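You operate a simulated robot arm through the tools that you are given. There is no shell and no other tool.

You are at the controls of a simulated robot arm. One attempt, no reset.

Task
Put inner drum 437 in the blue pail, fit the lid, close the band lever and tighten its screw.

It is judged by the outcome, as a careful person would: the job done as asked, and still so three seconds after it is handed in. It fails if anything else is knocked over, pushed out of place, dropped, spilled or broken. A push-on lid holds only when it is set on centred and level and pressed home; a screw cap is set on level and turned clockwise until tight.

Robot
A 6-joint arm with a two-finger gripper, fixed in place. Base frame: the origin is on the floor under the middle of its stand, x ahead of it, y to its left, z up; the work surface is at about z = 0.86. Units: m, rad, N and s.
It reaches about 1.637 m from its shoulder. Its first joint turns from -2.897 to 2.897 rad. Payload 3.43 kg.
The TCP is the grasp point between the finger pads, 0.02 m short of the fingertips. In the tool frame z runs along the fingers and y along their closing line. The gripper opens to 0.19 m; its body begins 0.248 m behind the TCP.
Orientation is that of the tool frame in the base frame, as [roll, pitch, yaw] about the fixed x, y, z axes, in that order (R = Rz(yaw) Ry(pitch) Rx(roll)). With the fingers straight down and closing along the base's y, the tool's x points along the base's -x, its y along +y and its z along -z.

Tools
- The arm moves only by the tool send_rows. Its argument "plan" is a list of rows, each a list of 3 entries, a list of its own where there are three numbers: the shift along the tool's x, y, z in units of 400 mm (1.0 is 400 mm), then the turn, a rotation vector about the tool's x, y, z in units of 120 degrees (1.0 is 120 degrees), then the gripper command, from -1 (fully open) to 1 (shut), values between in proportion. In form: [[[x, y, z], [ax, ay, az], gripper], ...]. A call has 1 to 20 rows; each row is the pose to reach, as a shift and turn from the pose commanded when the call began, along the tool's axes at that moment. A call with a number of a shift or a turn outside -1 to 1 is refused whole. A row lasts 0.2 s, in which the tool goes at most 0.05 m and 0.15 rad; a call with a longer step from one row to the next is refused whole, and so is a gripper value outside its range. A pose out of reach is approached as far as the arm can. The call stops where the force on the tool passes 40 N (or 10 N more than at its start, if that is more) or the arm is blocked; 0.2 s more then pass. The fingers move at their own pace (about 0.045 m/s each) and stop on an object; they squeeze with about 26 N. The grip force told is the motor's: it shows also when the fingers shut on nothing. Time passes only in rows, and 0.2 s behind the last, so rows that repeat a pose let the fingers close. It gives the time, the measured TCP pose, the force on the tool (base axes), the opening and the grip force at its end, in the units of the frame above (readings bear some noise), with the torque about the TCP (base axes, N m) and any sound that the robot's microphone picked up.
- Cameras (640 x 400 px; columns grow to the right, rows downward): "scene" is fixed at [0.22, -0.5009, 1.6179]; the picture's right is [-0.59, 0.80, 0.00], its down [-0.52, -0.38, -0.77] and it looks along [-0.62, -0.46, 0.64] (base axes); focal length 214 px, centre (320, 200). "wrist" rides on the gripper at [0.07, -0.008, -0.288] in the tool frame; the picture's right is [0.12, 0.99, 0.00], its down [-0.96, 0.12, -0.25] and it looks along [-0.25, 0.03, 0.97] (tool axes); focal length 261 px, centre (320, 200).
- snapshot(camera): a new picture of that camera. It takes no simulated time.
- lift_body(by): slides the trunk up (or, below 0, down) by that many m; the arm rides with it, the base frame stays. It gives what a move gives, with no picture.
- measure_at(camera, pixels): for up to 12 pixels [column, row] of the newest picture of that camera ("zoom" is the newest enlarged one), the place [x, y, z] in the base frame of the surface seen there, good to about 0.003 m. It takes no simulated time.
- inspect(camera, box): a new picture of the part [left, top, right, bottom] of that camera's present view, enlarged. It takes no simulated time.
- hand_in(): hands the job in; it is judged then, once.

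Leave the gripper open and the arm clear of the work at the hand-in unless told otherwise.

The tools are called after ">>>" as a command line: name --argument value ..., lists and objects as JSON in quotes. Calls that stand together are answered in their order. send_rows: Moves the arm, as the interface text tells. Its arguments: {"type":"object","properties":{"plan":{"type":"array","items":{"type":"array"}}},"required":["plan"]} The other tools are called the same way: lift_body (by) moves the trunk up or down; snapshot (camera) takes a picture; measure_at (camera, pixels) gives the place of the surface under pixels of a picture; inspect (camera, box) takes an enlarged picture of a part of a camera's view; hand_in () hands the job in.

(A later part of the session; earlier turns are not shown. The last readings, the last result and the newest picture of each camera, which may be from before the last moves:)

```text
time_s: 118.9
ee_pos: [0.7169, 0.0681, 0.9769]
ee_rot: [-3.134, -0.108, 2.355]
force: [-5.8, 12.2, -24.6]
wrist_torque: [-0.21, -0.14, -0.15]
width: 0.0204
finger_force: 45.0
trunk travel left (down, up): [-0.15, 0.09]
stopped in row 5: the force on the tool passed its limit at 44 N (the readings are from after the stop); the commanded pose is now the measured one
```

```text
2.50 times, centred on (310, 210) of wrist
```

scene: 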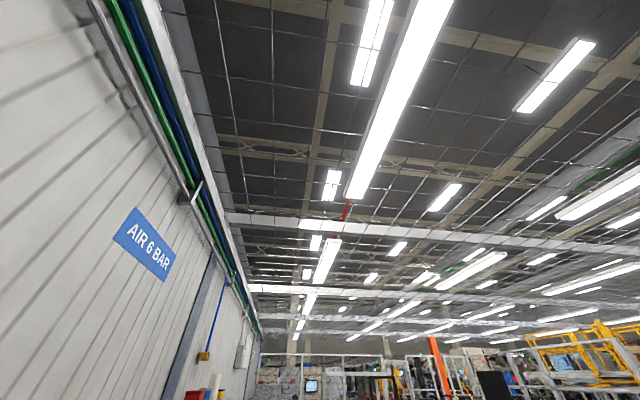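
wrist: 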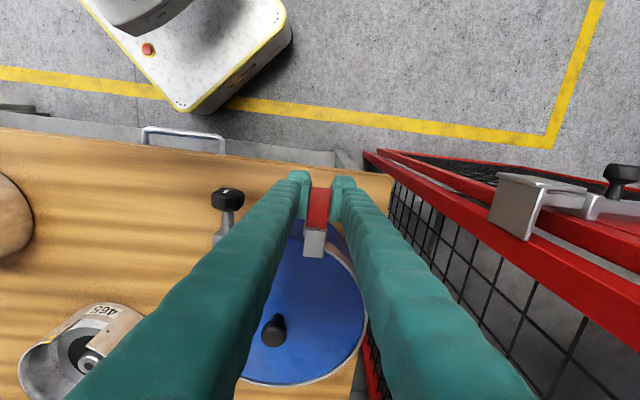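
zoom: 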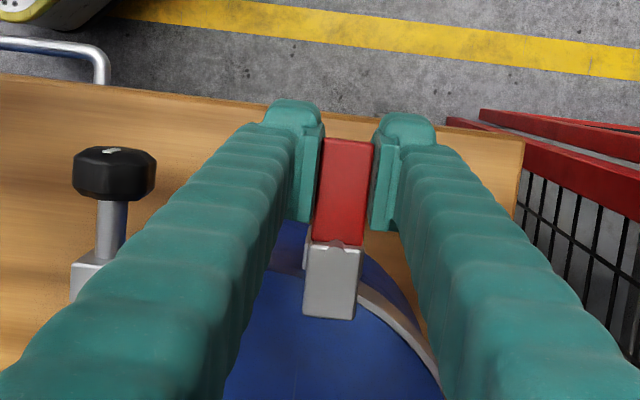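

It came up against a firm stop right around upright, at about 1.4 N·m of resistance, after roughly 66° of swing. I'll relax the load, release the handle, and see whether the lever stays there.

>>> send_rows --plan '[[[0.001, -0.001, 0.003], [0, -0.01, 0], 0.84], [[0.002, -0.001, 0.006], [0, -0.02, 0], 0.84], [[0.002, -0.001, 0.006], [0, -0.02, 0], 0.84]]'

>>> send_rows --plan '[[[0, 0, 0], [0, 0, 0], 0.7], [[0, 0, 0], [0, 0, 0], 0.5], [[0, 0, 0], [0, 0, 0], 0.4], [[0, 0, 0], [0, 0, 0], 0.4], [[0, 0, -0.03], [0, 0, 0], 0.4], [[0, 0, -0.1], [0, 0, 0], 0.4], [[0, 0, -0.18], [0, 0, 0], 0.4], [[0.0, 0, -0.25], [0, 0, 0], 0.4]]'

>>> snapshot --camera "wrist"

>>> inspect --camera "wrist" --box '[220, 110, 400, 270]'

```text
time_s: 119.7
ee_pos: [0.717, 0.0688, 0.9772]
ee_rot: [-3.136, -0.063, 2.359]
force: [-0.9, 13.4, -18.1]
wrist_torque: [0.71, 0.68, -0.21]
width: 0.0202
finger_force: 44.5
trunk travel left (down, up): [-0.15, 0.09]
```

```text
time_s: 121.5
ee_pos: [0.7218, 0.0629, 1.076]
ee_rot: [-3.136, -0.062, 2.356]
force: [0.4, -1.0, -0.6]
wrist_torque: [-0.05, 0.07, 0.03]
width: 0.057
finger_force: 0.0
trunk travel left (down, up): [-0.15, 0.09]
```

```text
taken
```

wrist: 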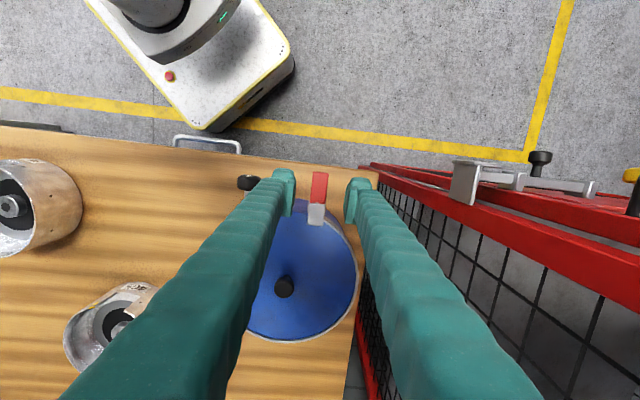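

```text
2.50 times, centred on (310, 190) of wrist
```

zoom: 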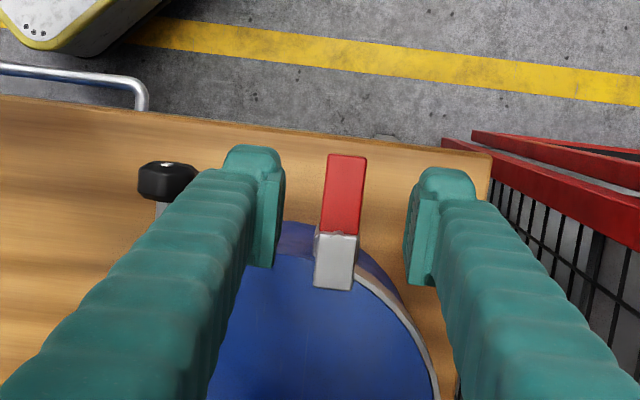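

The lever stays put on its own. I'll measure it to see its exact angle.

>>> measure_at --camera "zoom" --pixels '[[345, 160], [345, 185], [342, 210], [338, 225], [337, 245], [335, 275], [333, 288], [322, 262], [350, 262], [330, 165], [362, 165]]'

>>> inspect --camera "wrist" --box '[230, 150, 400, 350]'

```text
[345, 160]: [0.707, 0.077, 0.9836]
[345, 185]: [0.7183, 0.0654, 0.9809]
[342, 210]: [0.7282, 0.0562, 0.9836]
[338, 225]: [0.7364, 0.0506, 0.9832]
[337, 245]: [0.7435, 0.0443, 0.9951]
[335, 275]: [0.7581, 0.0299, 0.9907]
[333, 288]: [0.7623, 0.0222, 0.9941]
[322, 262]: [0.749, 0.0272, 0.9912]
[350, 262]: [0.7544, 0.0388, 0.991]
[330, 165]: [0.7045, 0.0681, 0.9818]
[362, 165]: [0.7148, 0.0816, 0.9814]
```

```text
2.00 times, centred on (315, 250) of wrist
```

zoom: 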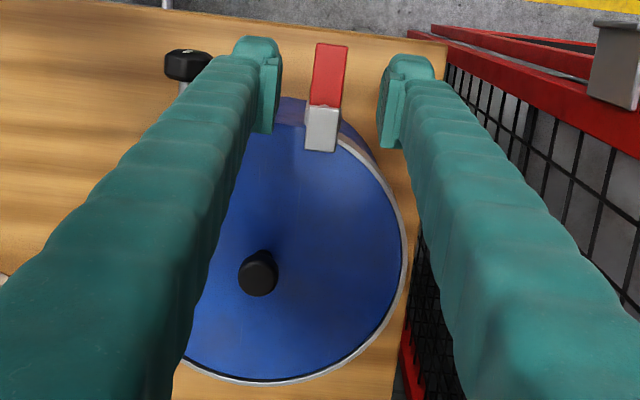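

The lever is now exactly upright. Its grey foot lies flat (z≈0.992) on the lid's edge and its red handle is level (z≈0.983), so it's closed against the lid. Next is the screw: the black knob at v≈-0.073, z≈0.960. I'll go up and out, bring the tool horizontal, and stand off in front of the knob.

>>> send_rows --plan '[[[0.0508, -0.0225, 0], [0, -0.065, 0], 0.368], [[0.1016, -0.045, 0], [0, -0.13, 0], 0.368], [[0.1524, -0.0675, 0], [0, -0.195, 0], 0.368], [[0.2032, -0.09, 0], [0, -0.26, 0], 0.368], [[0.254, -0.1125, 0.0383], [0, -0.325, 0], 0.368], [[0.254, -0.135, 0.0766], [0, -0.39, 0], 0.368], [[0.254, -0.1575, 0.1149], [0, -0.455, 0], 0.368], [[0.254, -0.18, 0.1532], [0, -0.52, 0], 0.368], [[0.254, -0.2025, 0.1916], [0, -0.585, 0], 0.368], [[0.254, -0.225, 0.2299], [0, -0.65, 0], 0.368], [[0.254, -0.2475, 0.2682], [0, -0.715, 0], 0.368], [[0.254, -0.27, 0.3065], [0, -0.78, 0], 0.368], [[0.254, -0.27, 0.3065], [0, -0.78, 0], 0.368]]'

>>> snapshot --camera "wrist"

>>> inspect --camera "wrist" --box '[240, 110, 440, 240]'

```text
time_s: 124.3
ee_pos: [0.5768, 0.081, 0.9684]
ee_rot: [-1.727, 1.566, -2.516]
force: [0.2, 0.4, -0.7]
wrist_torque: [0.01, 0.02, 0.03]
width: 0.0599
finger_force: 0.1
out of reach, approached as far as the arm can: row 12, 13
trunk travel left (down, up): [-0.15, 0.09]
```

```text
taken
```

wrist: 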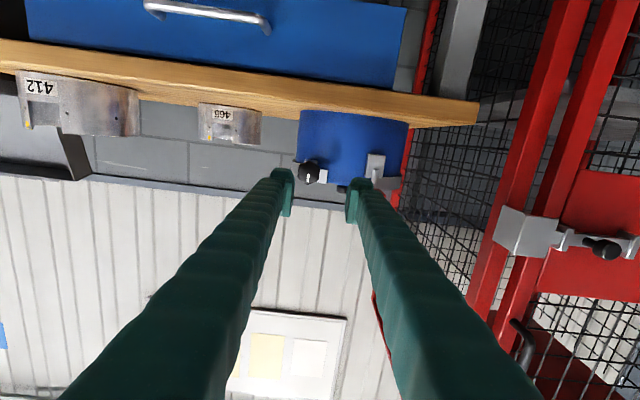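

```text
3.08 times, centred on (340, 175) of wrist
```

zoom: 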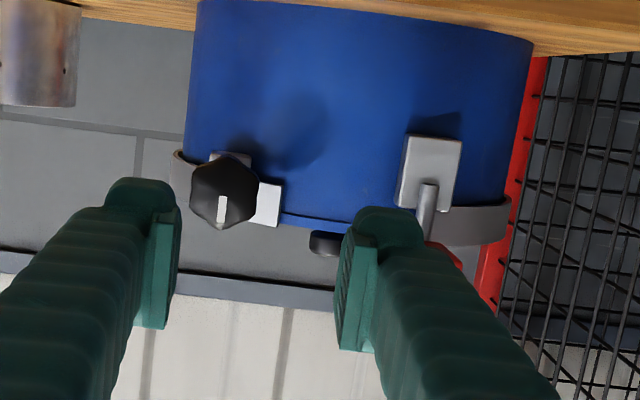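

The row limits show the arm is near its inner reach here: it stopped at v≈-0.055, z≈0.968. Getting closer to the pail should ease that. I'll advance to u≈0.20 while centring on the knob.

>>> send_rows --plan '[[[0.004, -0.006, 0.04], [0, 0, 0], 0.368], [[0.008, -0.016, 0.08], [0, 0, 0], 0.368], [[0.014, -0.03, 0.12], [0, 0, 0], 0.368], [[0.021, -0.046, 0.16], [0, 0, 0], 0.368], [[0.021, -0.046, 0.167], [0, 0, 0], 0.368]]'

>>> snapshot --camera "wrist"

>>> inspect --camera "wrist" --box '[240, 120, 400, 240]'

```text
time_s: 125.5
ee_pos: [0.627, 0.045, 0.9739]
ee_rot: [-1.987, 1.566, -2.779]
force: [0.3, 0.2, 0.4]
wrist_torque: [0.02, 0.0, 0.02]
width: 0.06
finger_force: 0.1
out of reach, approached as far as the arm can: row 1, 2, 3, 4, 5
trunk travel left (down, up): [-0.15, 0.09]
```

```text
taken
```

wrist: 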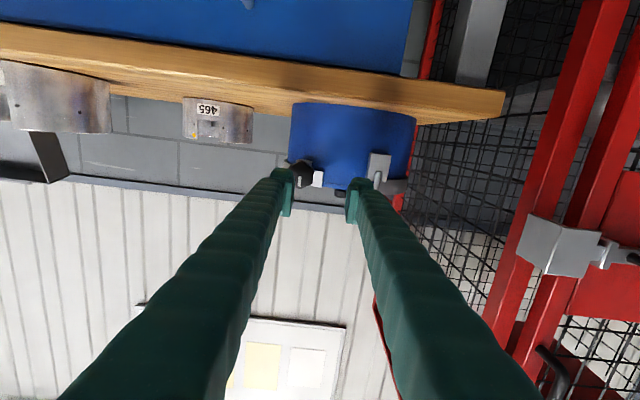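

```text
3.33 times, centred on (320, 180) of wrist
```

zoom: 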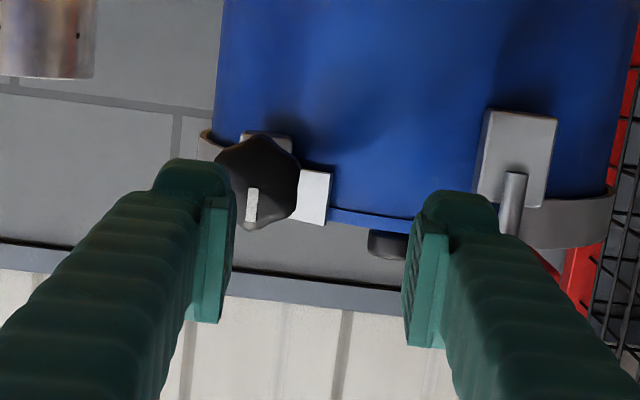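

Horizontal access to the knob is beyond the arm's fold limit. Instead I'll ratchet the knob from above: tool pointing down, pads on either side of the knob, then tilting the tool about the screw axis. From outside, clockwise means the top moves toward -v. I'll rise and rotate back to vertical above the knob.

>>> send_rows --plan '[[[-0.06, 0, -0.03], [0, 0.0625, 0], 0.368], [[-0.12, 0, -0.05], [0, 0.125, 0], 0.368], [[-0.18, 0, -0.05], [0, 0.1875, 0], 0.368], [[-0.225, 0, -0.05], [0, 0.25, 0], 0.368], [[-0.225, -0.009, -0.024], [0, 0.3125, 0], 0.368], [[-0.225, -0.018, 0.003], [0, 0.375, 0], 0.368], [[-0.225, -0.027, 0.029], [0, 0.4375, 0], 0.368], [[-0.225, -0.036, 0.056], [0, 0.5, 0], 0.368], [[-0.225, -0.045, 0.082], [0, 0.5625, 0], 0.368], [[-0.225, -0.054, 0.109], [0, 0.625, 0], 0.368], [[-0.225, -0.063, 0.136], [0, 0.6875, 0], 0.368], [[-0.225, -0.071, 0.162], [0, 0.75, 0], 0.368], [[-0.225, -0.071, 0.162], [0, 0.75, 0], 0.368]]'

>>> snapshot --camera "wrist"

>>> inspect --camera "wrist" --box '[240, 110, 420, 270]'

```text
time_s: 128.3
ee_pos: [0.6529, -0.0228, 1.0632]
ee_rot: [-3.137, -0.002, 2.358]
force: [-0.7, -0.8, 0.0]
wrist_torque: [0.0, 0.05, -0.02]
width: 0.0598
finger_force: 0.0
trunk travel left (down, up): [-0.15, 0.09]
```

```text
taken
```

wrist: 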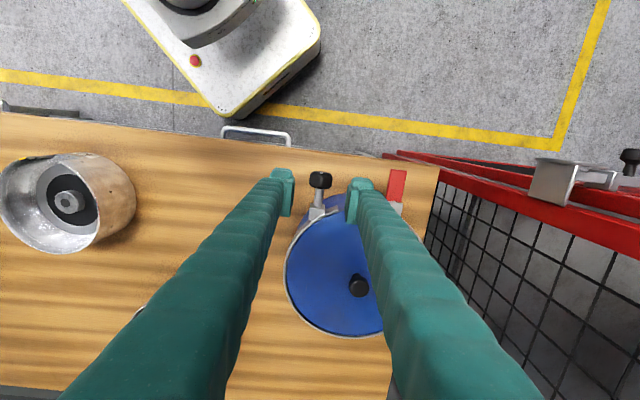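

```text
2.50 times, centred on (330, 190) of wrist
```

zoom: 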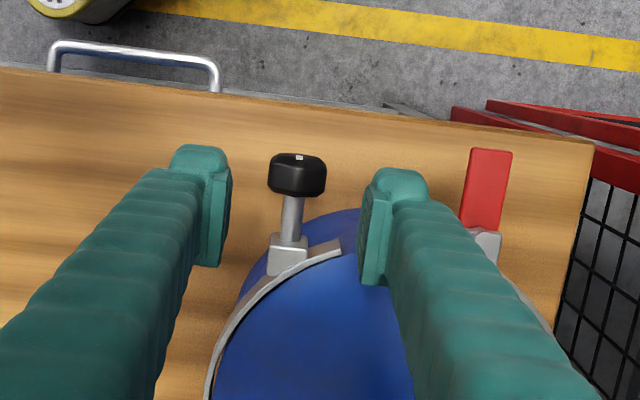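

I'm vertical above the knob at zoom (297,174). I'll measure the knob precisely.

>>> measure_at --camera "zoom" --pixels '[[297, 160], [297, 175], [297, 188], [275, 175], [320, 175], [293, 215], [285, 240], [285, 260], [340, 245]]'

>>> inspect --camera "wrist" --box '[295, 160, 345, 210]'

```text
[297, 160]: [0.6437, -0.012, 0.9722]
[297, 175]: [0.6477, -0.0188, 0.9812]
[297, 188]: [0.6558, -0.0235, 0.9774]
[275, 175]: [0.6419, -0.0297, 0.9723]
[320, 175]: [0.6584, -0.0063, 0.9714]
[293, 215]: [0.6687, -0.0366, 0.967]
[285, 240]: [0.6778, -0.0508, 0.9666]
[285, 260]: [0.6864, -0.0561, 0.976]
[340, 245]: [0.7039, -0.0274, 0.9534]
```

```text
8.00 times, centred on (320, 185) of wrist
```

zoom: 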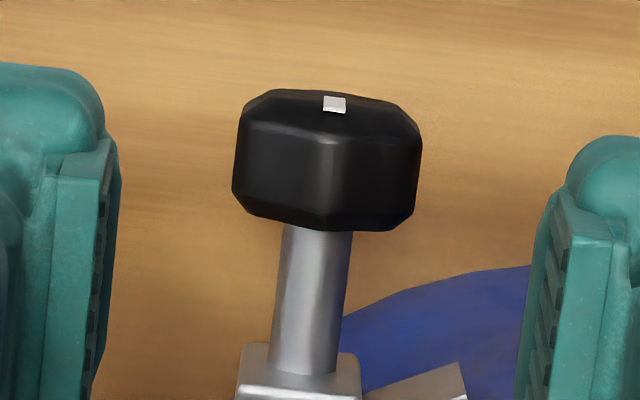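

The knob is centred at u≈0.143, v≈-0.0735, z≈0.961, radius about 18 mm. I'll shift 3.5 mm outward and lower the open fingers to either side of it.

>>> send_rows --plan '[[[0.009, 0.001, 0.03], [0, 0, 0], 0.368], [[0.009, 0.001, 0.09], [0, 0, 0], 0.368], [[0.009, 0.001, 0.15], [0, 0, 0], 0.368], [[0.009, 0.001, 0.2], [0, 0, 0], 0.368], [[0.009, 0.001, 0.235], [0, 0, 0], 0.368], [[0.009, 0.001, 0.253], [0, 0, 0], 0.368], [[0.009, 0.001, 0.253], [0, 0, 0], 0.368]]'

>>> snapshot --camera "wrist"

>>> inspect --camera "wrist" --box '[240, 120, 400, 260]'

```text
time_s: 129.9
ee_pos: [0.65, -0.0194, 0.9632]
ee_rot: [-3.137, 0.002, 2.357]
force: [1.1, 0.2, -0.3]
wrist_torque: [0.0, 0.02, 0.01]
width: 0.06
finger_force: 0.0
trunk travel left (down, up): [-0.15, 0.09]
```

```text
taken
```

wrist: 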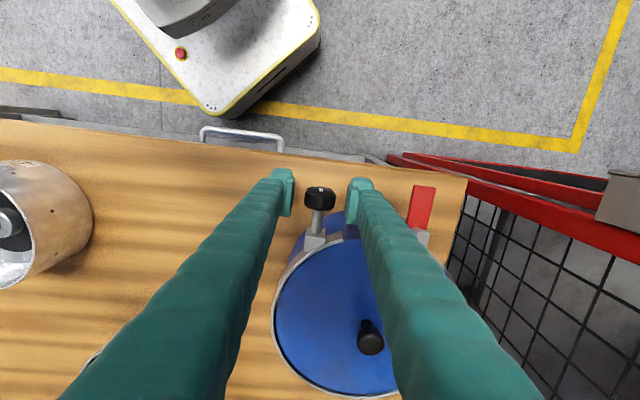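

```text
2.86 times, centred on (320, 190) of wrist
```

zoom: 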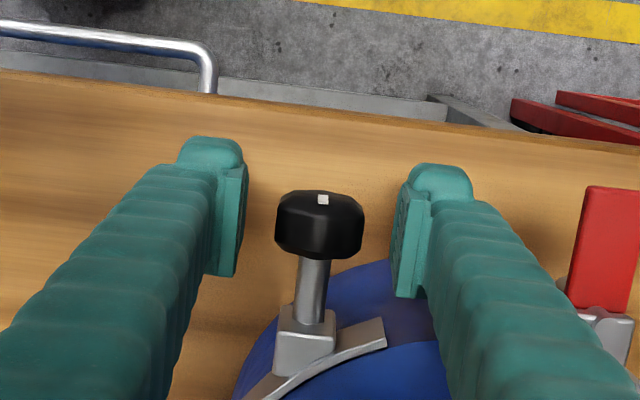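

The knob sits between the pads and aligned with them. I'll close on it.

>>> send_rows --plan '[[[0, 0, 0.003], [0, 0, 0], 0.55], [[0, 0, 0.005], [0, 0, 0], 0.65], [[0, 0, 0.005], [0, 0, 0], 0.75], [[0, 0, 0.005], [0, 0, 0], 0.85], [[0, 0, 0.005], [0, 0, 0], 0.85]]'

>>> inspect --camera "wrist" --box '[240, 120, 400, 260]'

```text
time_s: 131.1
ee_pos: [0.6506, -0.0191, 0.9616]
ee_rot: [-3.137, 0.0, 2.359]
force: [5.4, 5.3, 3.2]
wrist_torque: [0.02, 0.0, -0.02]
width: 0.034
finger_force: 45.5
trunk travel left (down, up): [-0.15, 0.09]
```

```text
2.86 times, centred on (320, 190) of wrist
```

zoom: 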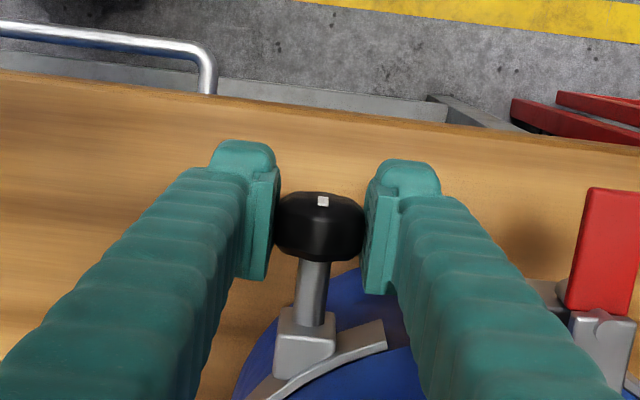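

The knob is gripped at 0.034 m. I'll turn clockwise as seen from outside by tilting the tool about the screw axis, starting with 20° to feel the resistance.

>>> send_rows --plan '[[[0, 0, 0], [-0.04, 0, 0], 0.85], [[0, 0, 0], [-0.08, 0, 0], 0.85], [[0, 0, 0], [-0.12, 0, 0], 0.85], [[0, 0, 0], [-0.1667, 0, 0], 0.85], [[0, 0, 0], [-0.1667, 0, 0], 0.85]]'

>>> snapshot --camera "wrist"

>>> inspect --camera "wrist" --box '[240, 120, 400, 260]'

```text
time_s: 132.3
ee_pos: [0.6511, -0.0195, 0.9604]
ee_rot: [2.798, -0.001, 2.359]
force: [8.3, 4.8, 7.6]
wrist_torque: [0.53, 0.55, 0.23]
width: 0.0336
finger_force: 44.9
trunk travel left (down, up): [-0.15, 0.09]
```

```text
taken
```

wrist: 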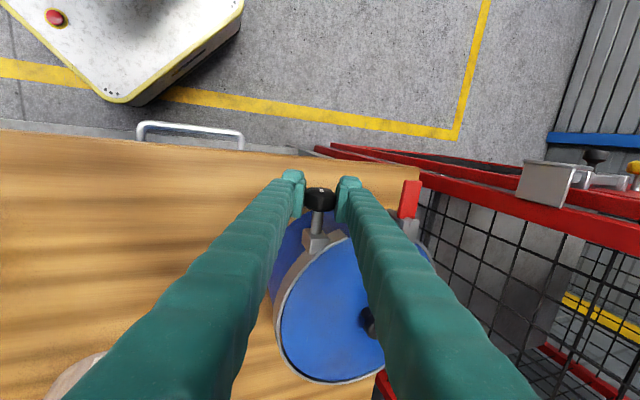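

```text
2.86 times, centred on (320, 190) of wrist
```

zoom: 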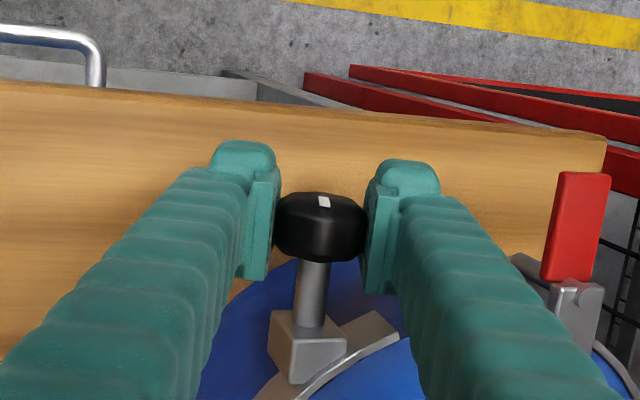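

The knob turned with the fingers: the white mark stayed in place relative to the pads, and torque about the screw axis is near zero. I'll continue the stroke by another 40°.

>>> send_rows --plan '[[[0, 0, 0], [-0.06, 0, 0], 0.85], [[0, 0, 0], [-0.12, 0, 0], 0.85], [[0, 0, 0], [-0.18, 0, 0], 0.85], [[0, 0, 0], [-0.24, 0, 0], 0.85], [[0, 0, 0], [-0.3, 0, 0], 0.85], [[0, 0, 0], [-0.333, 0, 0], 0.85], [[0, 0, 0], [-0.333, 0, 0], 0.85]]'

>>> snapshot --camera "wrist"

>>> inspect --camera "wrist" --box '[240, 120, 400, 260]'

```text
time_s: 133.9
ee_pos: [0.6486, -0.0195, 0.9613]
ee_rot: [2.098, 0.0, 2.358]
force: [-6.2, -14.8, -14.7]
wrist_torque: [-0.4, -0.33, -0.7]
width: 0.0336
finger_force: 45.1
trunk travel left (down, up): [-0.15, 0.09]
```

```text
taken
```

wrist: 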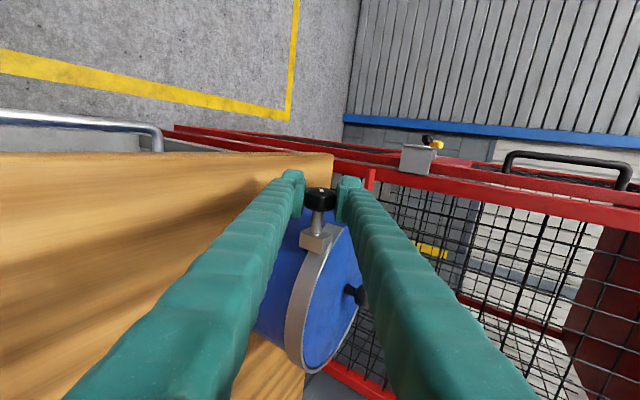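

```text
2.86 times, centred on (320, 190) of wrist
```

zoom: 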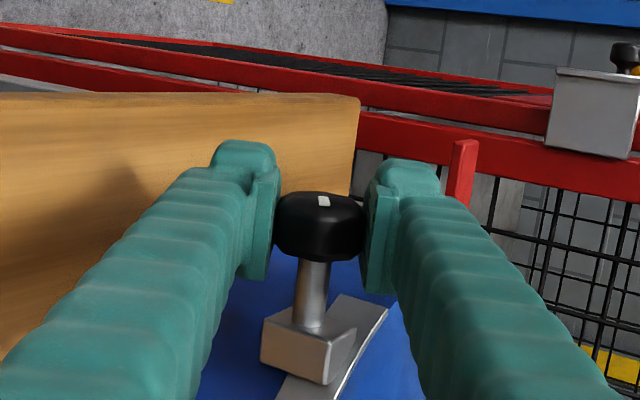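

The screw has turned about 60° freely. I'll open the fingers around the knob and swing back 90°, staying centred on it, to start a new stroke from +30°.

>>> send_rows --plan '[[[0, 0, 0], [0, 0, 0], 0.6], [[0, 0, 0], [0, 0, 0], 0.4], [[0, 0, 0], [0, 0, 0], 0.35], [[0, 0, 0], [0.0625, 0, 0], 0.35], [[0, 0, 0], [0.125, 0, 0], 0.35], [[0, 0, 0], [0.1875, 0, 0], 0.35], [[0, 0, 0], [0.25, 0, 0], 0.35], [[0, 0, 0], [0.3125, 0, 0], 0.35], [[0, 0, 0], [0.375, 0, 0], 0.35], [[0, 0, 0], [0.4375, 0, 0], 0.35], [[0, 0, 0], [0.5, 0, 0], 0.35], [[0, 0, 0], [0.5625, 0, 0], 0.35], [[0, 0, 0], [0.625, 0, 0], 0.35], [[0, 0, 0], [0.6875, 0, 0], 0.35], [[0, 0, 0], [0.75, 0, 0], 0.35], [[0, 0, 0], [0.75, 0, 0], 0.35]]'

>>> snapshot --camera "wrist"

>>> inspect --camera "wrist" --box '[240, 120, 400, 260]'

```text
time_s: 137.3
ee_pos: [0.6495, -0.0184, 0.9602]
ee_rot: [-2.611, 0.001, 2.357]
force: [0.2, 0.0, 0.0]
wrist_torque: [-0.03, 0.03, -0.01]
width: 0.0617
finger_force: 0.1
trunk travel left (down, up): [-0.15, 0.09]
```

```text
taken
```

wrist: 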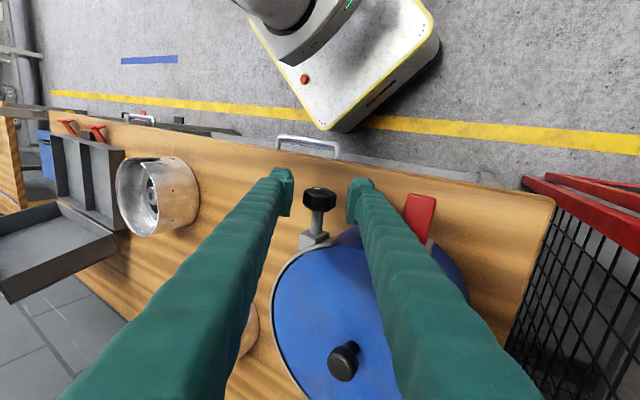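

```text
2.86 times, centred on (320, 190) of wrist
```

zoom: 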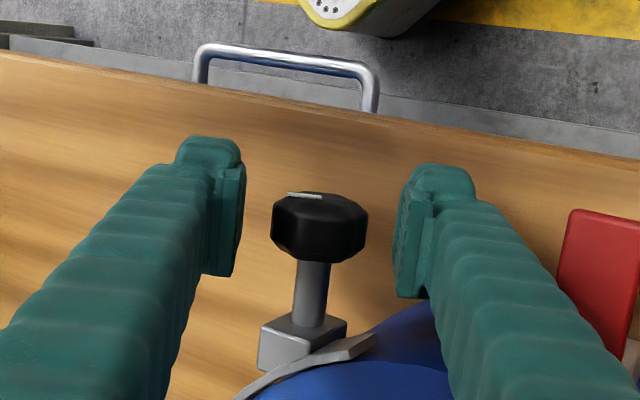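

The index mark has clearly turned about 60°, so the screw is advancing. I'll grip again and make a 90° clockwise stroke.

>>> send_rows --plan '[[[0, 0, 0], [0, 0, 0], 0.55], [[0, 0, 0], [0, 0, 0], 0.7], [[0, 0, 0], [0, 0, 0], 0.85], [[0, 0, 0], [0, 0, 0], 0.85], [[0, 0, 0], [0, 0, 0], 0.85], [[0, 0, 0], [-0.0625, 0, 0], 0.85], [[0, 0, 0], [-0.125, 0, 0], 0.85], [[0, 0, 0], [-0.1875, 0, 0], 0.85], [[0, 0, 0], [-0.25, 0, 0], 0.85], [[0, 0, 0], [-0.3125, 0, 0], 0.85], [[0, 0, 0], [-0.375, 0, 0], 0.85], [[0, 0, 0], [-0.4375, 0, 0], 0.85], [[0, 0, 0], [-0.5, 0, 0], 0.85], [[0, 0, 0], [-0.5625, 0, 0], 0.85], [[0, 0, 0], [-0.625, 0, 0], 0.85], [[0, 0, 0], [-0.6875, 0, 0], 0.85], [[0, 0, 0], [-0.75, 0, 0], 0.85], [[0, 0, 0], [-0.75, 0, 0], 0.85]]'

>>> inspect --camera "wrist" --box '[240, 120, 400, 260]'

```text
time_s: 141.1
ee_pos: [0.6498, -0.0201, 0.9598]
ee_rot: [2.099, 0.001, 2.359]
force: [-1.3, -11.8, -4.8]
wrist_torque: [-0.37, -0.37, -0.92]
width: 0.0338
finger_force: 45.6
trunk travel left (down, up): [-0.15, 0.09]
```

```text
2.86 times, centred on (320, 190) of wrist
```

zoom: 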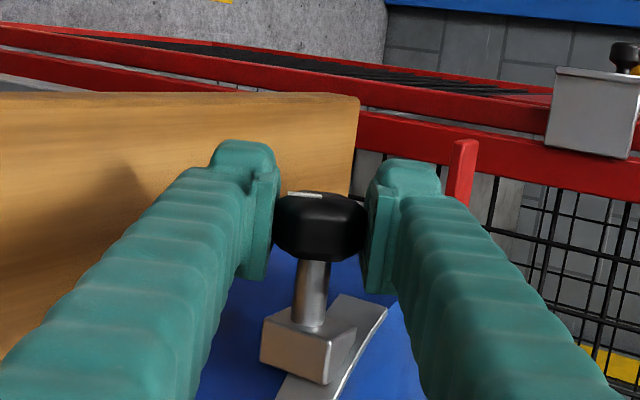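

150° so far, still with no torque about the axis. Returning for the next stroke.

>>> send_rows --plan '[[[0, 0, 0], [0, 0, 0], 0.6], [[0, 0, 0], [0, 0, 0], 0.4], [[0, 0, 0], [0, 0, 0], 0.35], [[0, 0, 0], [0.0625, 0, 0], 0.35], [[0, 0, 0], [0.125, 0, 0], 0.35], [[0, 0, 0], [0.1875, 0, 0], 0.35], [[0, 0, 0], [0.25, 0, 0], 0.35], [[0, 0, 0], [0.3125, 0, 0], 0.35], [[0, 0, 0], [0.375, 0, 0], 0.35], [[0, 0, 0], [0.4375, 0, 0], 0.35], [[0, 0, 0], [0.5, 0, 0], 0.35], [[0, 0, 0], [0.5625, 0, 0], 0.35], [[0, 0, 0], [0.625, 0, 0], 0.35], [[0, 0, 0], [0.6875, 0, 0], 0.35], [[0, 0, 0], [0.75, 0, 0], 0.35], [[0, 0, 0], [0.75, 0, 0], 0.35]]'

>>> inspect --camera "wrist" --box '[240, 120, 400, 260]'

```text
time_s: 144.5
ee_pos: [0.6514, -0.0191, 0.9618]
ee_rot: [-2.611, 0.0, 2.358]
force: [0.4, -0.2, -1.1]
wrist_torque: [-0.01, 0.06, 0.04]
width: 0.0616
finger_force: 0.1
trunk travel left (down, up): [-0.15, 0.09]
```

```text
2.86 times, centred on (320, 190) of wrist
```

zoom: 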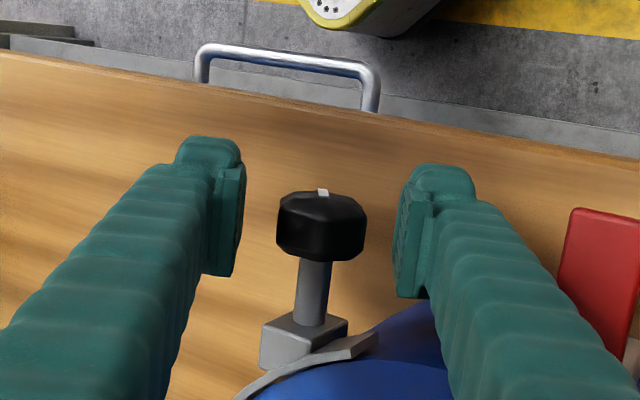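

The knob is holding each new position. Next 90° stroke.

>>> send_rows --plan '[[[0, 0, 0], [0, 0, 0], 0.55], [[0, 0, 0], [0, 0, 0], 0.7], [[0, 0, 0], [0, 0, 0], 0.85], [[0, 0, 0], [0, 0, 0], 0.85], [[0, 0, 0], [0, 0, 0], 0.85], [[0, 0, 0], [-0.0625, 0, 0], 0.85], [[0, 0, 0], [-0.125, 0, 0], 0.85], [[0, 0, 0], [-0.1875, 0, 0], 0.85], [[0, 0, 0], [-0.25, 0, 0], 0.85], [[0, 0, 0], [-0.3125, 0, 0], 0.85], [[0, 0, 0], [-0.375, 0, 0], 0.85], [[0, 0, 0], [-0.4375, 0, 0], 0.85], [[0, 0, 0], [-0.5, 0, 0], 0.85], [[0, 0, 0], [-0.5625, 0, 0], 0.85], [[0, 0, 0], [-0.625, 0, 0], 0.85], [[0, 0, 0], [-0.6875, 0, 0], 0.85], [[0, 0, 0], [-0.75, 0, 0], 0.85], [[0, 0, 0], [-0.75, 0, 0], 0.85]]'

>>> inspect --camera "wrist" --box '[240, 120, 400, 260]'

```text
time_s: 146.8
ee_pos: [0.6502, -0.0203, 0.9604]
ee_rot: [2.936, -0.002, 2.357]
force: [14.0, 4.4, -14.5]
wrist_torque: [-1.12, -0.69, -0.26]
width: 0.0333
finger_force: 45.2
trunk travel left (down, up): [-0.15, 0.09]
stopped in row 11: the force on the tool passed its limit at 42 N (the readings are from after the stop); the commanded pose is now the measured one
```

```text
2.86 times, centred on (320, 190) of wrist
```

zoom: 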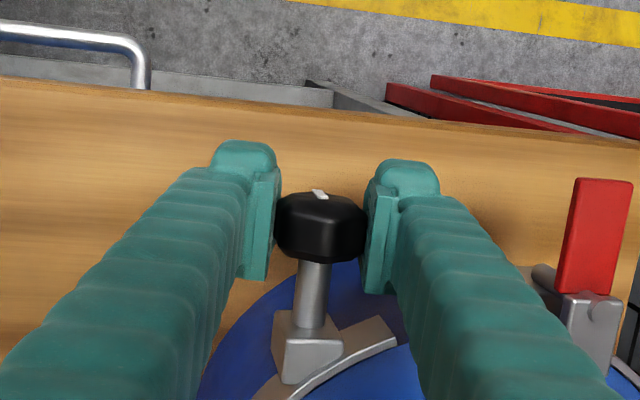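

It stopped at 42 N after another 42°, about 190° in total. The mark has shifted slightly relative to the pads, which suggests the screw has gone tight and begun to resist. I'll look closely.

>>> inspect --camera "wrist" --box '[295, 165, 345, 215]'

>>> send_rows --plan '[[[0, 0, 0], [0, 0, 0], 0.85], [[0, 0, 0], [0, 0, 0], 0.85]]'

```text
8.00 times, centred on (320, 190) of wrist
```

zoom: 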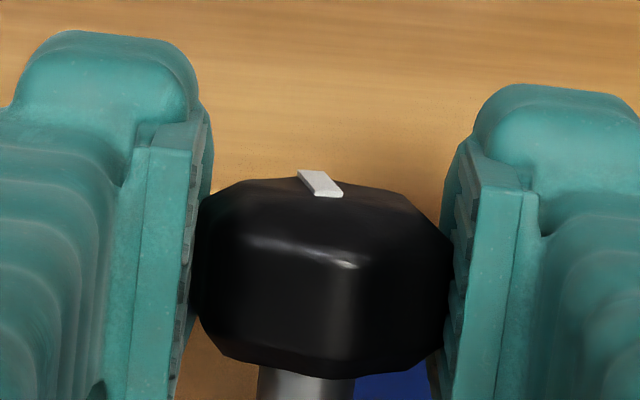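

```text
time_s: 147.4
ee_pos: [0.6504, -0.0198, 0.9592]
ee_rot: [2.937, -0.001, 2.357]
force: [19.6, -0.8, -20.1]
wrist_torque: [-0.45, -0.04, -0.2]
width: 0.0333
finger_force: 44.5
trunk travel left (down, up): [-0.15, 0.09]
```

There's a steady 0.3 N·m about the screw axis plus some side load, because the screw has drawn in a little. I'll release, re-centre about 1.5 mm inward, swing back to +30° and re-grip, to test tightness cleanly.

>>> send_rows --plan '[[[0, 0, 0], [0, 0, 0], 0.6], [[0, 0, 0], [0, 0, 0], 0.4], [[-0.002, 0.001, 0.002], [0, 0, 0], 0.35], [[-0.004, 0.001, 0.003], [0.06, 0, 0], 0.35], [[-0.004, 0.001, 0.003], [0.12, 0, 0], 0.35], [[-0.004, 0.001, 0.003], [0.18, 0, 0], 0.35], [[-0.004, 0.001, 0.003], [0.24, 0, 0], 0.35], [[-0.004, 0.001, 0.003], [0.3, 0, 0], 0.35], [[-0.004, 0.001, 0.003], [0.35, 0, 0], 0.35], [[-0.004, 0.001, 0.003], [0.35, 0, 0], 0.35]]'

>>> snapshot --camera "wrist"

>>> inspect --camera "wrist" --box '[290, 160, 350, 220]'

```text
time_s: 149.7
ee_pos: [0.6506, -0.0197, 0.9597]
ee_rot: [-2.614, -0.003, 2.357]
force: [0.3, -1.0, -0.1]
wrist_torque: [-0.06, 0.03, 0.04]
width: 0.0618
finger_force: 0.1
trunk travel left (down, up): [-0.15, 0.09]
```

```text
taken
```

wrist: 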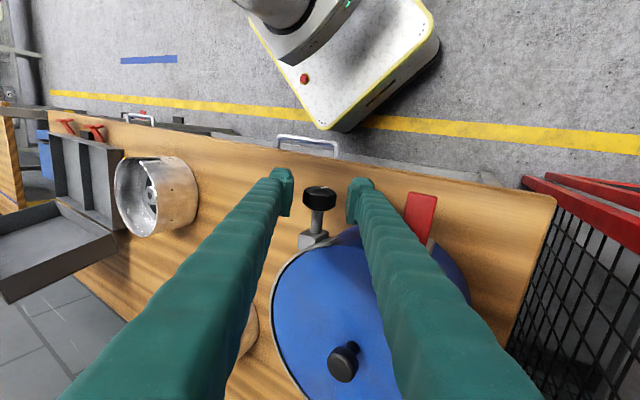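

```text
6.67 times, centred on (320, 190) of wrist
```

zoom: 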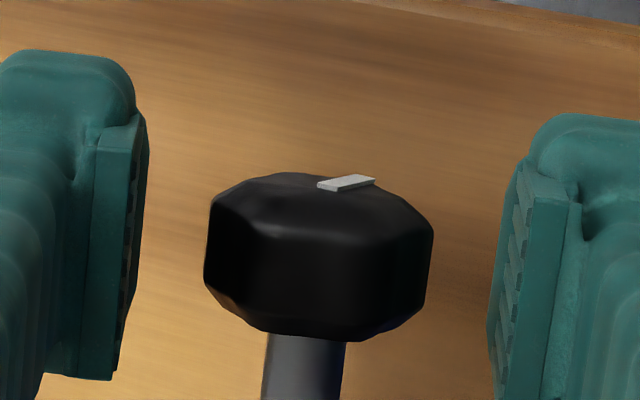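

The mark now points roughly to 6 o'clock, about 185° from where it started, and the knob stopped advancing during the last stroke. I'll re-grip and apply a further clockwise turn to confirm it's tight.

>>> send_rows --plan '[[[0, 0, 0], [0, 0, 0], 0.55], [[0, 0, 0], [0, 0, 0], 0.7], [[0, 0, 0], [0, 0, 0], 0.85], [[0, 0, 0], [0, 0, 0], 0.85], [[0, 0, 0], [0, 0, 0], 0.85]]'

>>> send_rows --plan '[[[0, 0, 0], [-0.03, 0, 0], 0.85], [[0, 0, 0], [-0.06, 0, 0], 0.85], [[0, 0, 0], [-0.08, 0, 0], 0.85], [[0, 0, 0], [-0.08, 0, 0], 0.85]]'

>>> inspect --camera "wrist" --box '[290, 160, 350, 220]'

```text
time_s: 150.8
ee_pos: [0.6509, -0.02, 0.9582]
ee_rot: [-2.612, -0.002, 2.359]
force: [-1.2, -0.9, 1.3]
wrist_torque: [-0.05, 0.03, -0.08]
width: 0.0331
finger_force: 45.0
trunk travel left (down, up): [-0.15, 0.09]
```

```text
time_s: 151.8
ee_pos: [0.6501, -0.0209, 0.9595]
ee_rot: [-2.78, -0.001, 2.358]
force: [-1.2, -12.7, -8.6]
wrist_torque: [-0.42, -0.02, 0.01]
width: 0.0333
finger_force: 45.3
trunk travel left (down, up): [-0.15, 0.09]
```

```text
6.67 times, centred on (320, 190) of wrist
```

zoom: 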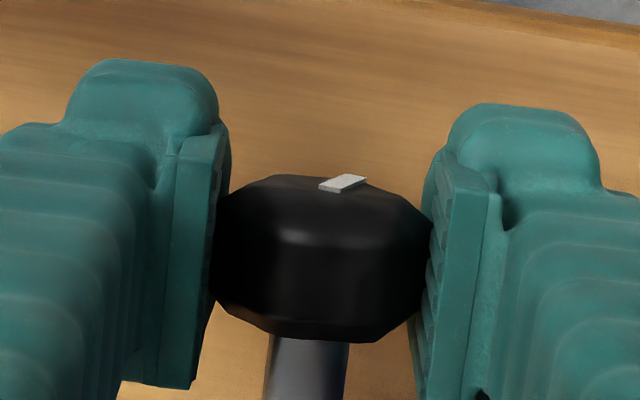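

There's 0.28 N·m resisting now. I'll turn a little further in small steps and see whether it moves or just builds torque.

>>> send_rows --plan '[[[0, 0, 0], [-0.03, 0, 0], 0.85], [[0, 0, 0], [-0.06, 0, 0], 0.85], [[0, 0, 0], [-0.08, 0, 0], 0.85], [[0, 0, 0], [-0.08, 0, 0], 0.85]]'

>>> inspect --camera "wrist" --box '[290, 160, 350, 220]'

```text
time_s: 152.8
ee_pos: [0.65, -0.0197, 0.9594]
ee_rot: [-2.948, -0.004, 2.358]
force: [-12.6, -7.8, -23.9]
wrist_torque: [-0.1, -0.02, 0.05]
width: 0.0329
finger_force: 45.1
trunk travel left (down, up): [-0.15, 0.09]
```

```text
6.67 times, centred on (320, 190) of wrist
```

zoom: 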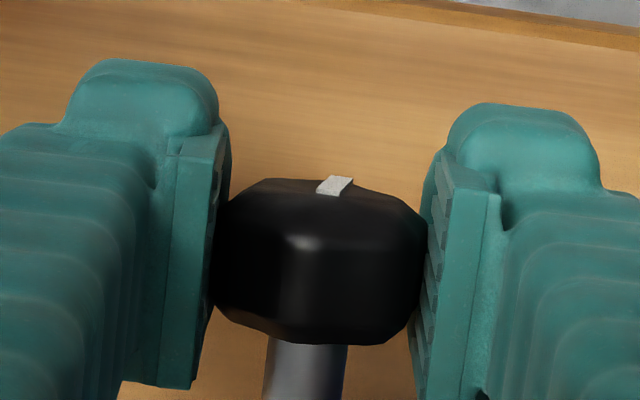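

The mark is now turning relative to the pads, so the fingers are slipping around a knob that no longer moves. It's tight. To confirm, I'll release, return to the same +30° view as before, and compare the mark.

>>> send_rows --plan '[[[0, 0, 0], [0, 0, 0], 0.6], [[0, 0, 0], [0, 0, 0], 0.4], [[0, 0, 0], [0, 0, 0], 0.35], [[0, 0, 0], [0.05, 0, 0], 0.35], [[0, 0, 0], [0.1, 0, 0], 0.35], [[0, 0, 0], [0.1595, 0, 0], 0.35], [[0, 0, 0], [0.1595, 0, 0], 0.35]]'

>>> inspect --camera "wrist" --box '[290, 160, 350, 220]'

```text
time_s: 154.4
ee_pos: [0.6513, -0.021, 0.9604]
ee_rot: [-2.614, -0.001, 2.358]
force: [0.5, 0.5, -0.5]
wrist_torque: [-0.01, 0.01, -0.01]
width: 0.0617
finger_force: 0.0
trunk travel left (down, up): [-0.15, 0.09]
```

```text
6.67 times, centred on (320, 190) of wrist
```

zoom: 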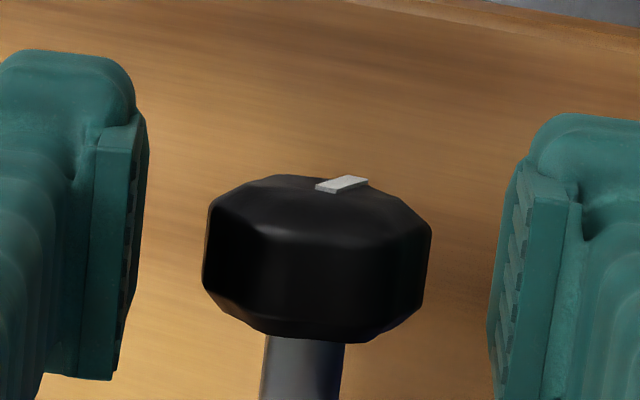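

Compared with the previous view the mark moved only slightly, maybe 5° more. I'll try one more careful tightening stroke, with the grip 2 mm deeper, to see if any real travel is left.

>>> send_rows --plan '[[[0, 0, 0.006], [0, 0, 0], 0.35], [[0, 0, 0.006], [0, 0, 0], 0.55], [[0, 0, 0.006], [0, 0, 0], 0.7], [[0, 0, 0.006], [0, 0, 0], 0.85], [[0, 0, 0.006], [0, 0, 0], 1.0], [[0, 0, 0.006], [0, 0, 0], 1.0]]'

>>> send_rows --plan '[[[0, 0, 0], [-0.03, 0, 0], 1.0], [[0, 0, 0], [-0.06, 0, 0], 1.0], [[0, 0, 0], [-0.09, 0, 0], 1.0], [[0, 0, 0], [-0.12, 0, 0], 1.0], [[0, 0, 0], [-0.12, 0, 0], 1.0]]'

>>> inspect --camera "wrist" --box '[290, 160, 350, 220]'

```text
time_s: 155.8
ee_pos: [0.6501, -0.0214, 0.9582]
ee_rot: [-2.614, -0.002, 2.358]
force: [-5.9, -4.5, 1.2]
wrist_torque: [0.04, 0.01, -0.13]
width: 0.0333
finger_force: 44.6
trunk travel left (down, up): [-0.15, 0.09]
```

```text
time_s: 157.1
ee_pos: [0.6514, -0.0221, 0.9573]
ee_rot: [-2.866, -0.002, 2.359]
force: [5.4, 0.9, -7.5]
wrist_torque: [-0.2, -0.13, -0.04]
width: 0.0327
finger_force: 45.0
trunk travel left (down, up): [-0.15, 0.09]
```

```text
6.67 times, centred on (320, 190) of wrist
```

zoom: 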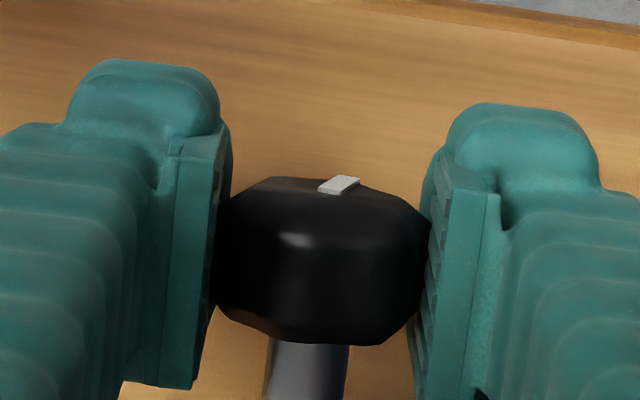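

Torque stays low while the pads slip over the flats. To make sure no travel is left, I'll carry this stroke through another 40°, then compare the mark again in the same view.

>>> send_rows --plan '[[[0, 0, 0], [-0.04, 0, 0], 1.0], [[0, 0, 0], [-0.08, 0, 0], 1.0], [[0, 0, 0], [-0.12, 0, 0], 1.0], [[0, 0, 0], [-0.16, 0, 0], 1.0], [[0, 0, 0], [-0.2, 0, 0], 1.0], [[0, 0, 0], [-0.24, 0, 0], 1.0], [[0, 0, 0], [-0.28, 0, 0], 1.0], [[0, 0, 0], [-0.32, 0, 0], 1.0], [[0, 0, 0], [-0.32, 0, 0], 1.0]]'

>>> inspect --camera "wrist" --box '[290, 160, 350, 220]'

```text
time_s: 158.6
ee_pos: [0.6532, -0.0207, 0.9577]
ee_rot: [2.891, -0.001, 2.356]
force: [14.2, 19.0, -4.5]
wrist_torque: [-0.23, 0.26, -0.21]
width: 0.0328
finger_force: 44.9
trunk travel left (down, up): [-0.15, 0.09]
stopped in row 7: the force on the tool passed its limit at 42 N (the readings are from after the stop); the commanded pose is now the measured one
```

```text
6.67 times, centred on (320, 190) of wrist
```

zoom: 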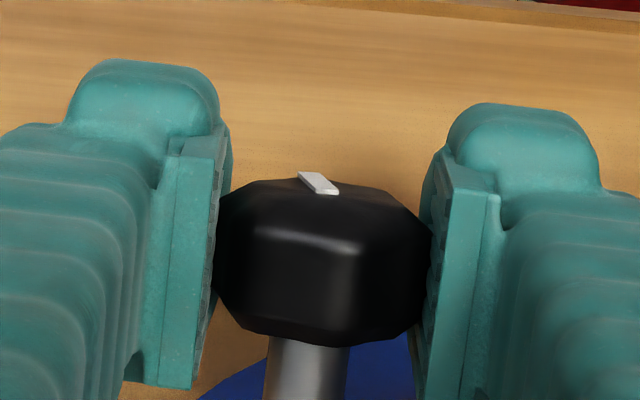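

>>> send_rows --plan '[[[0, 0, 0], [0, 0, 0], 0.6], [[0, 0, 0], [0, 0, 0], 0.4], [[0, 0, -0.005], [0, 0, 0], 0.35], [[0, 0, -0.005], [0.06, 0, 0], 0.35], [[0, 0, -0.005], [0.12, 0, 0], 0.35], [[0, 0, -0.005], [0.18, 0, 0], 0.35], [[0, 0, -0.005], [0.24, 0, 0], 0.35], [[0, 0, -0.005], [0.3, 0, 0], 0.35], [[0, 0, -0.005], [0.3715, 0, 0], 0.35], [[0, 0, -0.005], [0.3715, 0, 0], 0.35]]'

>>> inspect --camera "wrist" --box '[290, 160, 350, 220]'

```text
time_s: 160.8
ee_pos: [0.6512, -0.0209, 0.9592]
ee_rot: [-2.613, -0.003, 2.355]
force: [-0.2, 0.1, -0.2]
wrist_torque: [-0.06, 0.04, -0.01]
width: 0.0618
finger_force: 0.1
trunk travel left (down, up): [-0.15, 0.09]
```

```text
6.67 times, centred on (320, 190) of wrist
```

zoom: 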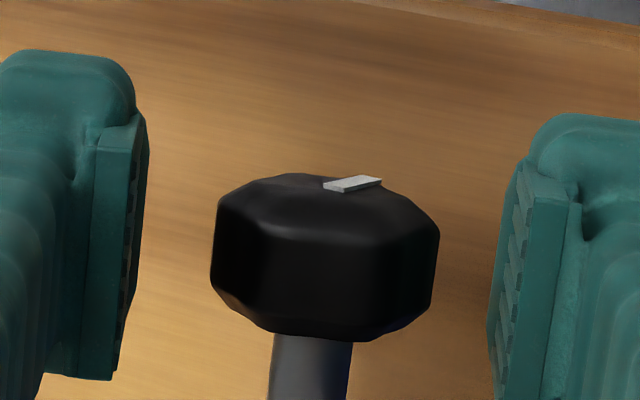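

The mark is back at the same orientation as before (same length and angle), so no travel is left. The screw has turned about 185° and is tight. I'll swing back to vertical with the fingers open, then rise clear.

>>> send_rows --plan '[[[0, 0, 0], [-0.0625, 0, 0], 0.35], [[0, 0, 0], [-0.125, 0, 0], 0.35], [[0, 0, 0], [-0.1875, 0, 0], 0.35], [[0, 0, 0], [-0.252, 0, 0], 0.35], [[0, 0, 0], [-0.252, 0, 0], 0.35]]'

>>> send_rows --plan '[[[0, 0, -0.04], [0, 0, 0], 0.35], [[0, 0, -0.12], [0, 0, 0], 0.35], [[0, 0, -0.22], [0, 0, 0], 0.35], [[0, 0, -0.32], [0, 0, 0], 0.35], [[0, 0, -0.4], [0, 0, 0], 0.35], [[-0.08, 0, -0.44], [0, 0, 0], 0.35], [[-0.16, 0, -0.44], [0, 0, 0], 0.35]]'

>>> snapshot --camera "wrist"

>>> inspect --camera "wrist" --box '[270, 90, 450, 230]'

```text
time_s: 161.9
ee_pos: [0.6492, -0.022, 0.9597]
ee_rot: [-3.141, -0.002, 2.357]
force: [-0.2, -0.3, 0.7]
wrist_torque: [-0.01, -0.02, -0.04]
width: 0.0615
finger_force: 0.0
trunk travel left (down, up): [-0.15, 0.09]
```

```text
time_s: 163.6
ee_pos: [0.6954, -0.0676, 1.1378]
ee_rot: [3.141, -0.002, 2.356]
force: [-1.0, 0.3, 0.2]
wrist_torque: [-0.1, -0.1, -0.03]
width: 0.0617
finger_force: 0.1
trunk travel left (down, up): [-0.15, 0.09]
```

```text
taken
```

wrist: 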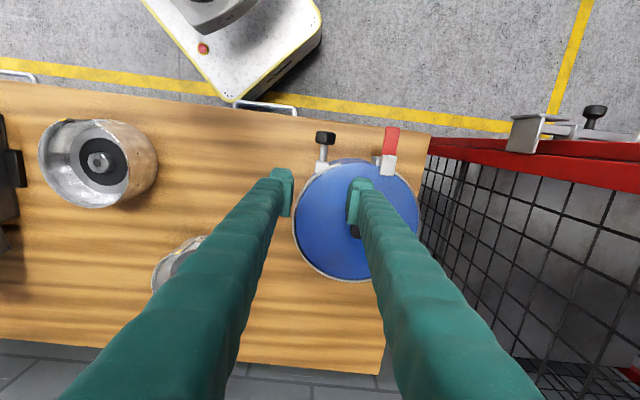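

```text
2.86 times, centred on (360, 160) of wrist
```

zoom: 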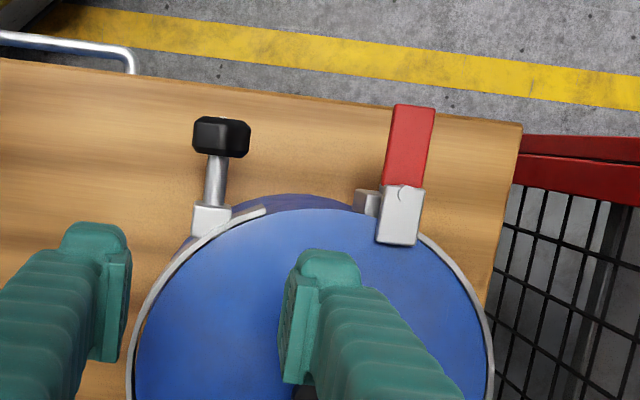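

The lever foot lies on the lid edge and the screw knob is in. I'll do a final check of lever levelness, lid level, and that everything else is undisturbed.

>>> measure_at --camera "zoom" --pixels '[[410, 112], [408, 140], [403, 175], [400, 200], [398, 220], [396, 238], [300, 240], [200, 330], [440, 300], [367, 200], [220, 125], [205, 215]]'

>>> measure_at --camera "wrist" --pixels '[[98, 162], [353, 230], [300, 220], [340, 270], [410, 210], [345, 180]]'

```text
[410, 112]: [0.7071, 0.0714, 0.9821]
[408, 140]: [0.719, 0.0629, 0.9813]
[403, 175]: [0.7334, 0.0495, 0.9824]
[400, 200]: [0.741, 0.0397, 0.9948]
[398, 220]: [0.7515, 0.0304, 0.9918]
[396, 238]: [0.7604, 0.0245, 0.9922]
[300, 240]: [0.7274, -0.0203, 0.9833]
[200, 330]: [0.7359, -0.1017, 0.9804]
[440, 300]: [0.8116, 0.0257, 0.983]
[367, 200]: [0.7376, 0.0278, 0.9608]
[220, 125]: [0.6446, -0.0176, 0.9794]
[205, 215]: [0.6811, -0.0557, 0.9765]
```

```text
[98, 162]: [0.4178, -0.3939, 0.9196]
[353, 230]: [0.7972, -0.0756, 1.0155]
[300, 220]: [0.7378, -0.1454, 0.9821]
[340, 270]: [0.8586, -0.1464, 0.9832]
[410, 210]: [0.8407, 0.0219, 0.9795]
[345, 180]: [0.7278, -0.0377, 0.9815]
```

All is well: the lever is flat and closed, the lid is level at z≈0.982, its knob is centred, and drum 412 hasn't moved. I'll rise, open the gripper fully and move clear of the work.

>>> send_rows --plan '[[[0, 0, -0.06], [0, 0, 0], 0.35], [[0, 0, -0.14], [0, 0, 0], 0.35], [[0, 0, -0.22], [0, 0, 0], 0.0], [[0.05, 0, -0.25], [0, 0, 0], -0.5], [[0.12, 0, -0.25], [0, 0, 0], -1], [[0.2, 0, -0.25], [0, 0, 0], -1], [[0.28, 0, -0.25], [0, 0, 0], -1], [[0.36, 0, -0.25], [0, 0, 0], -1], [[0.42, 0, -0.25], [0, 0, 0], -1], [[0.45, 0, -0.25], [0, 0, 0], -1], [[0.45, 0, -0.25], [0, 0, 0], -1]]'

>>> snapshot --camera "wrist"

>>> inspect --camera "wrist" --box '[220, 180, 460, 360]'

```text
time_s: 165.9
ee_pos: [0.5693, 0.0605, 1.2335]
ee_rot: [-3.141, -0.002, 2.355]
force: [1.2, 0.6, 0.5]
wrist_torque: [0.03, 0.02, -0.01]
width: 0.1901
finger_force: 0.0
trunk travel left (down, up): [-0.15, 0.09]
```

```text
taken
```

wrist: 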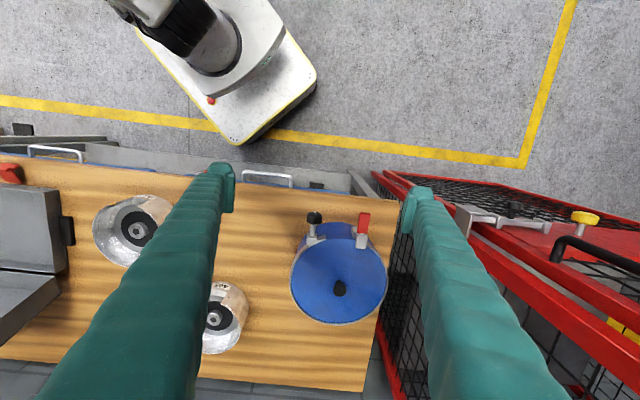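

```text
2.22 times, centred on (340, 270) of wrist
```

zoom: 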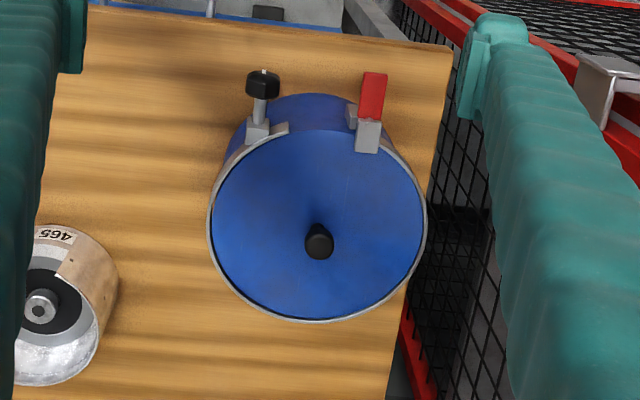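

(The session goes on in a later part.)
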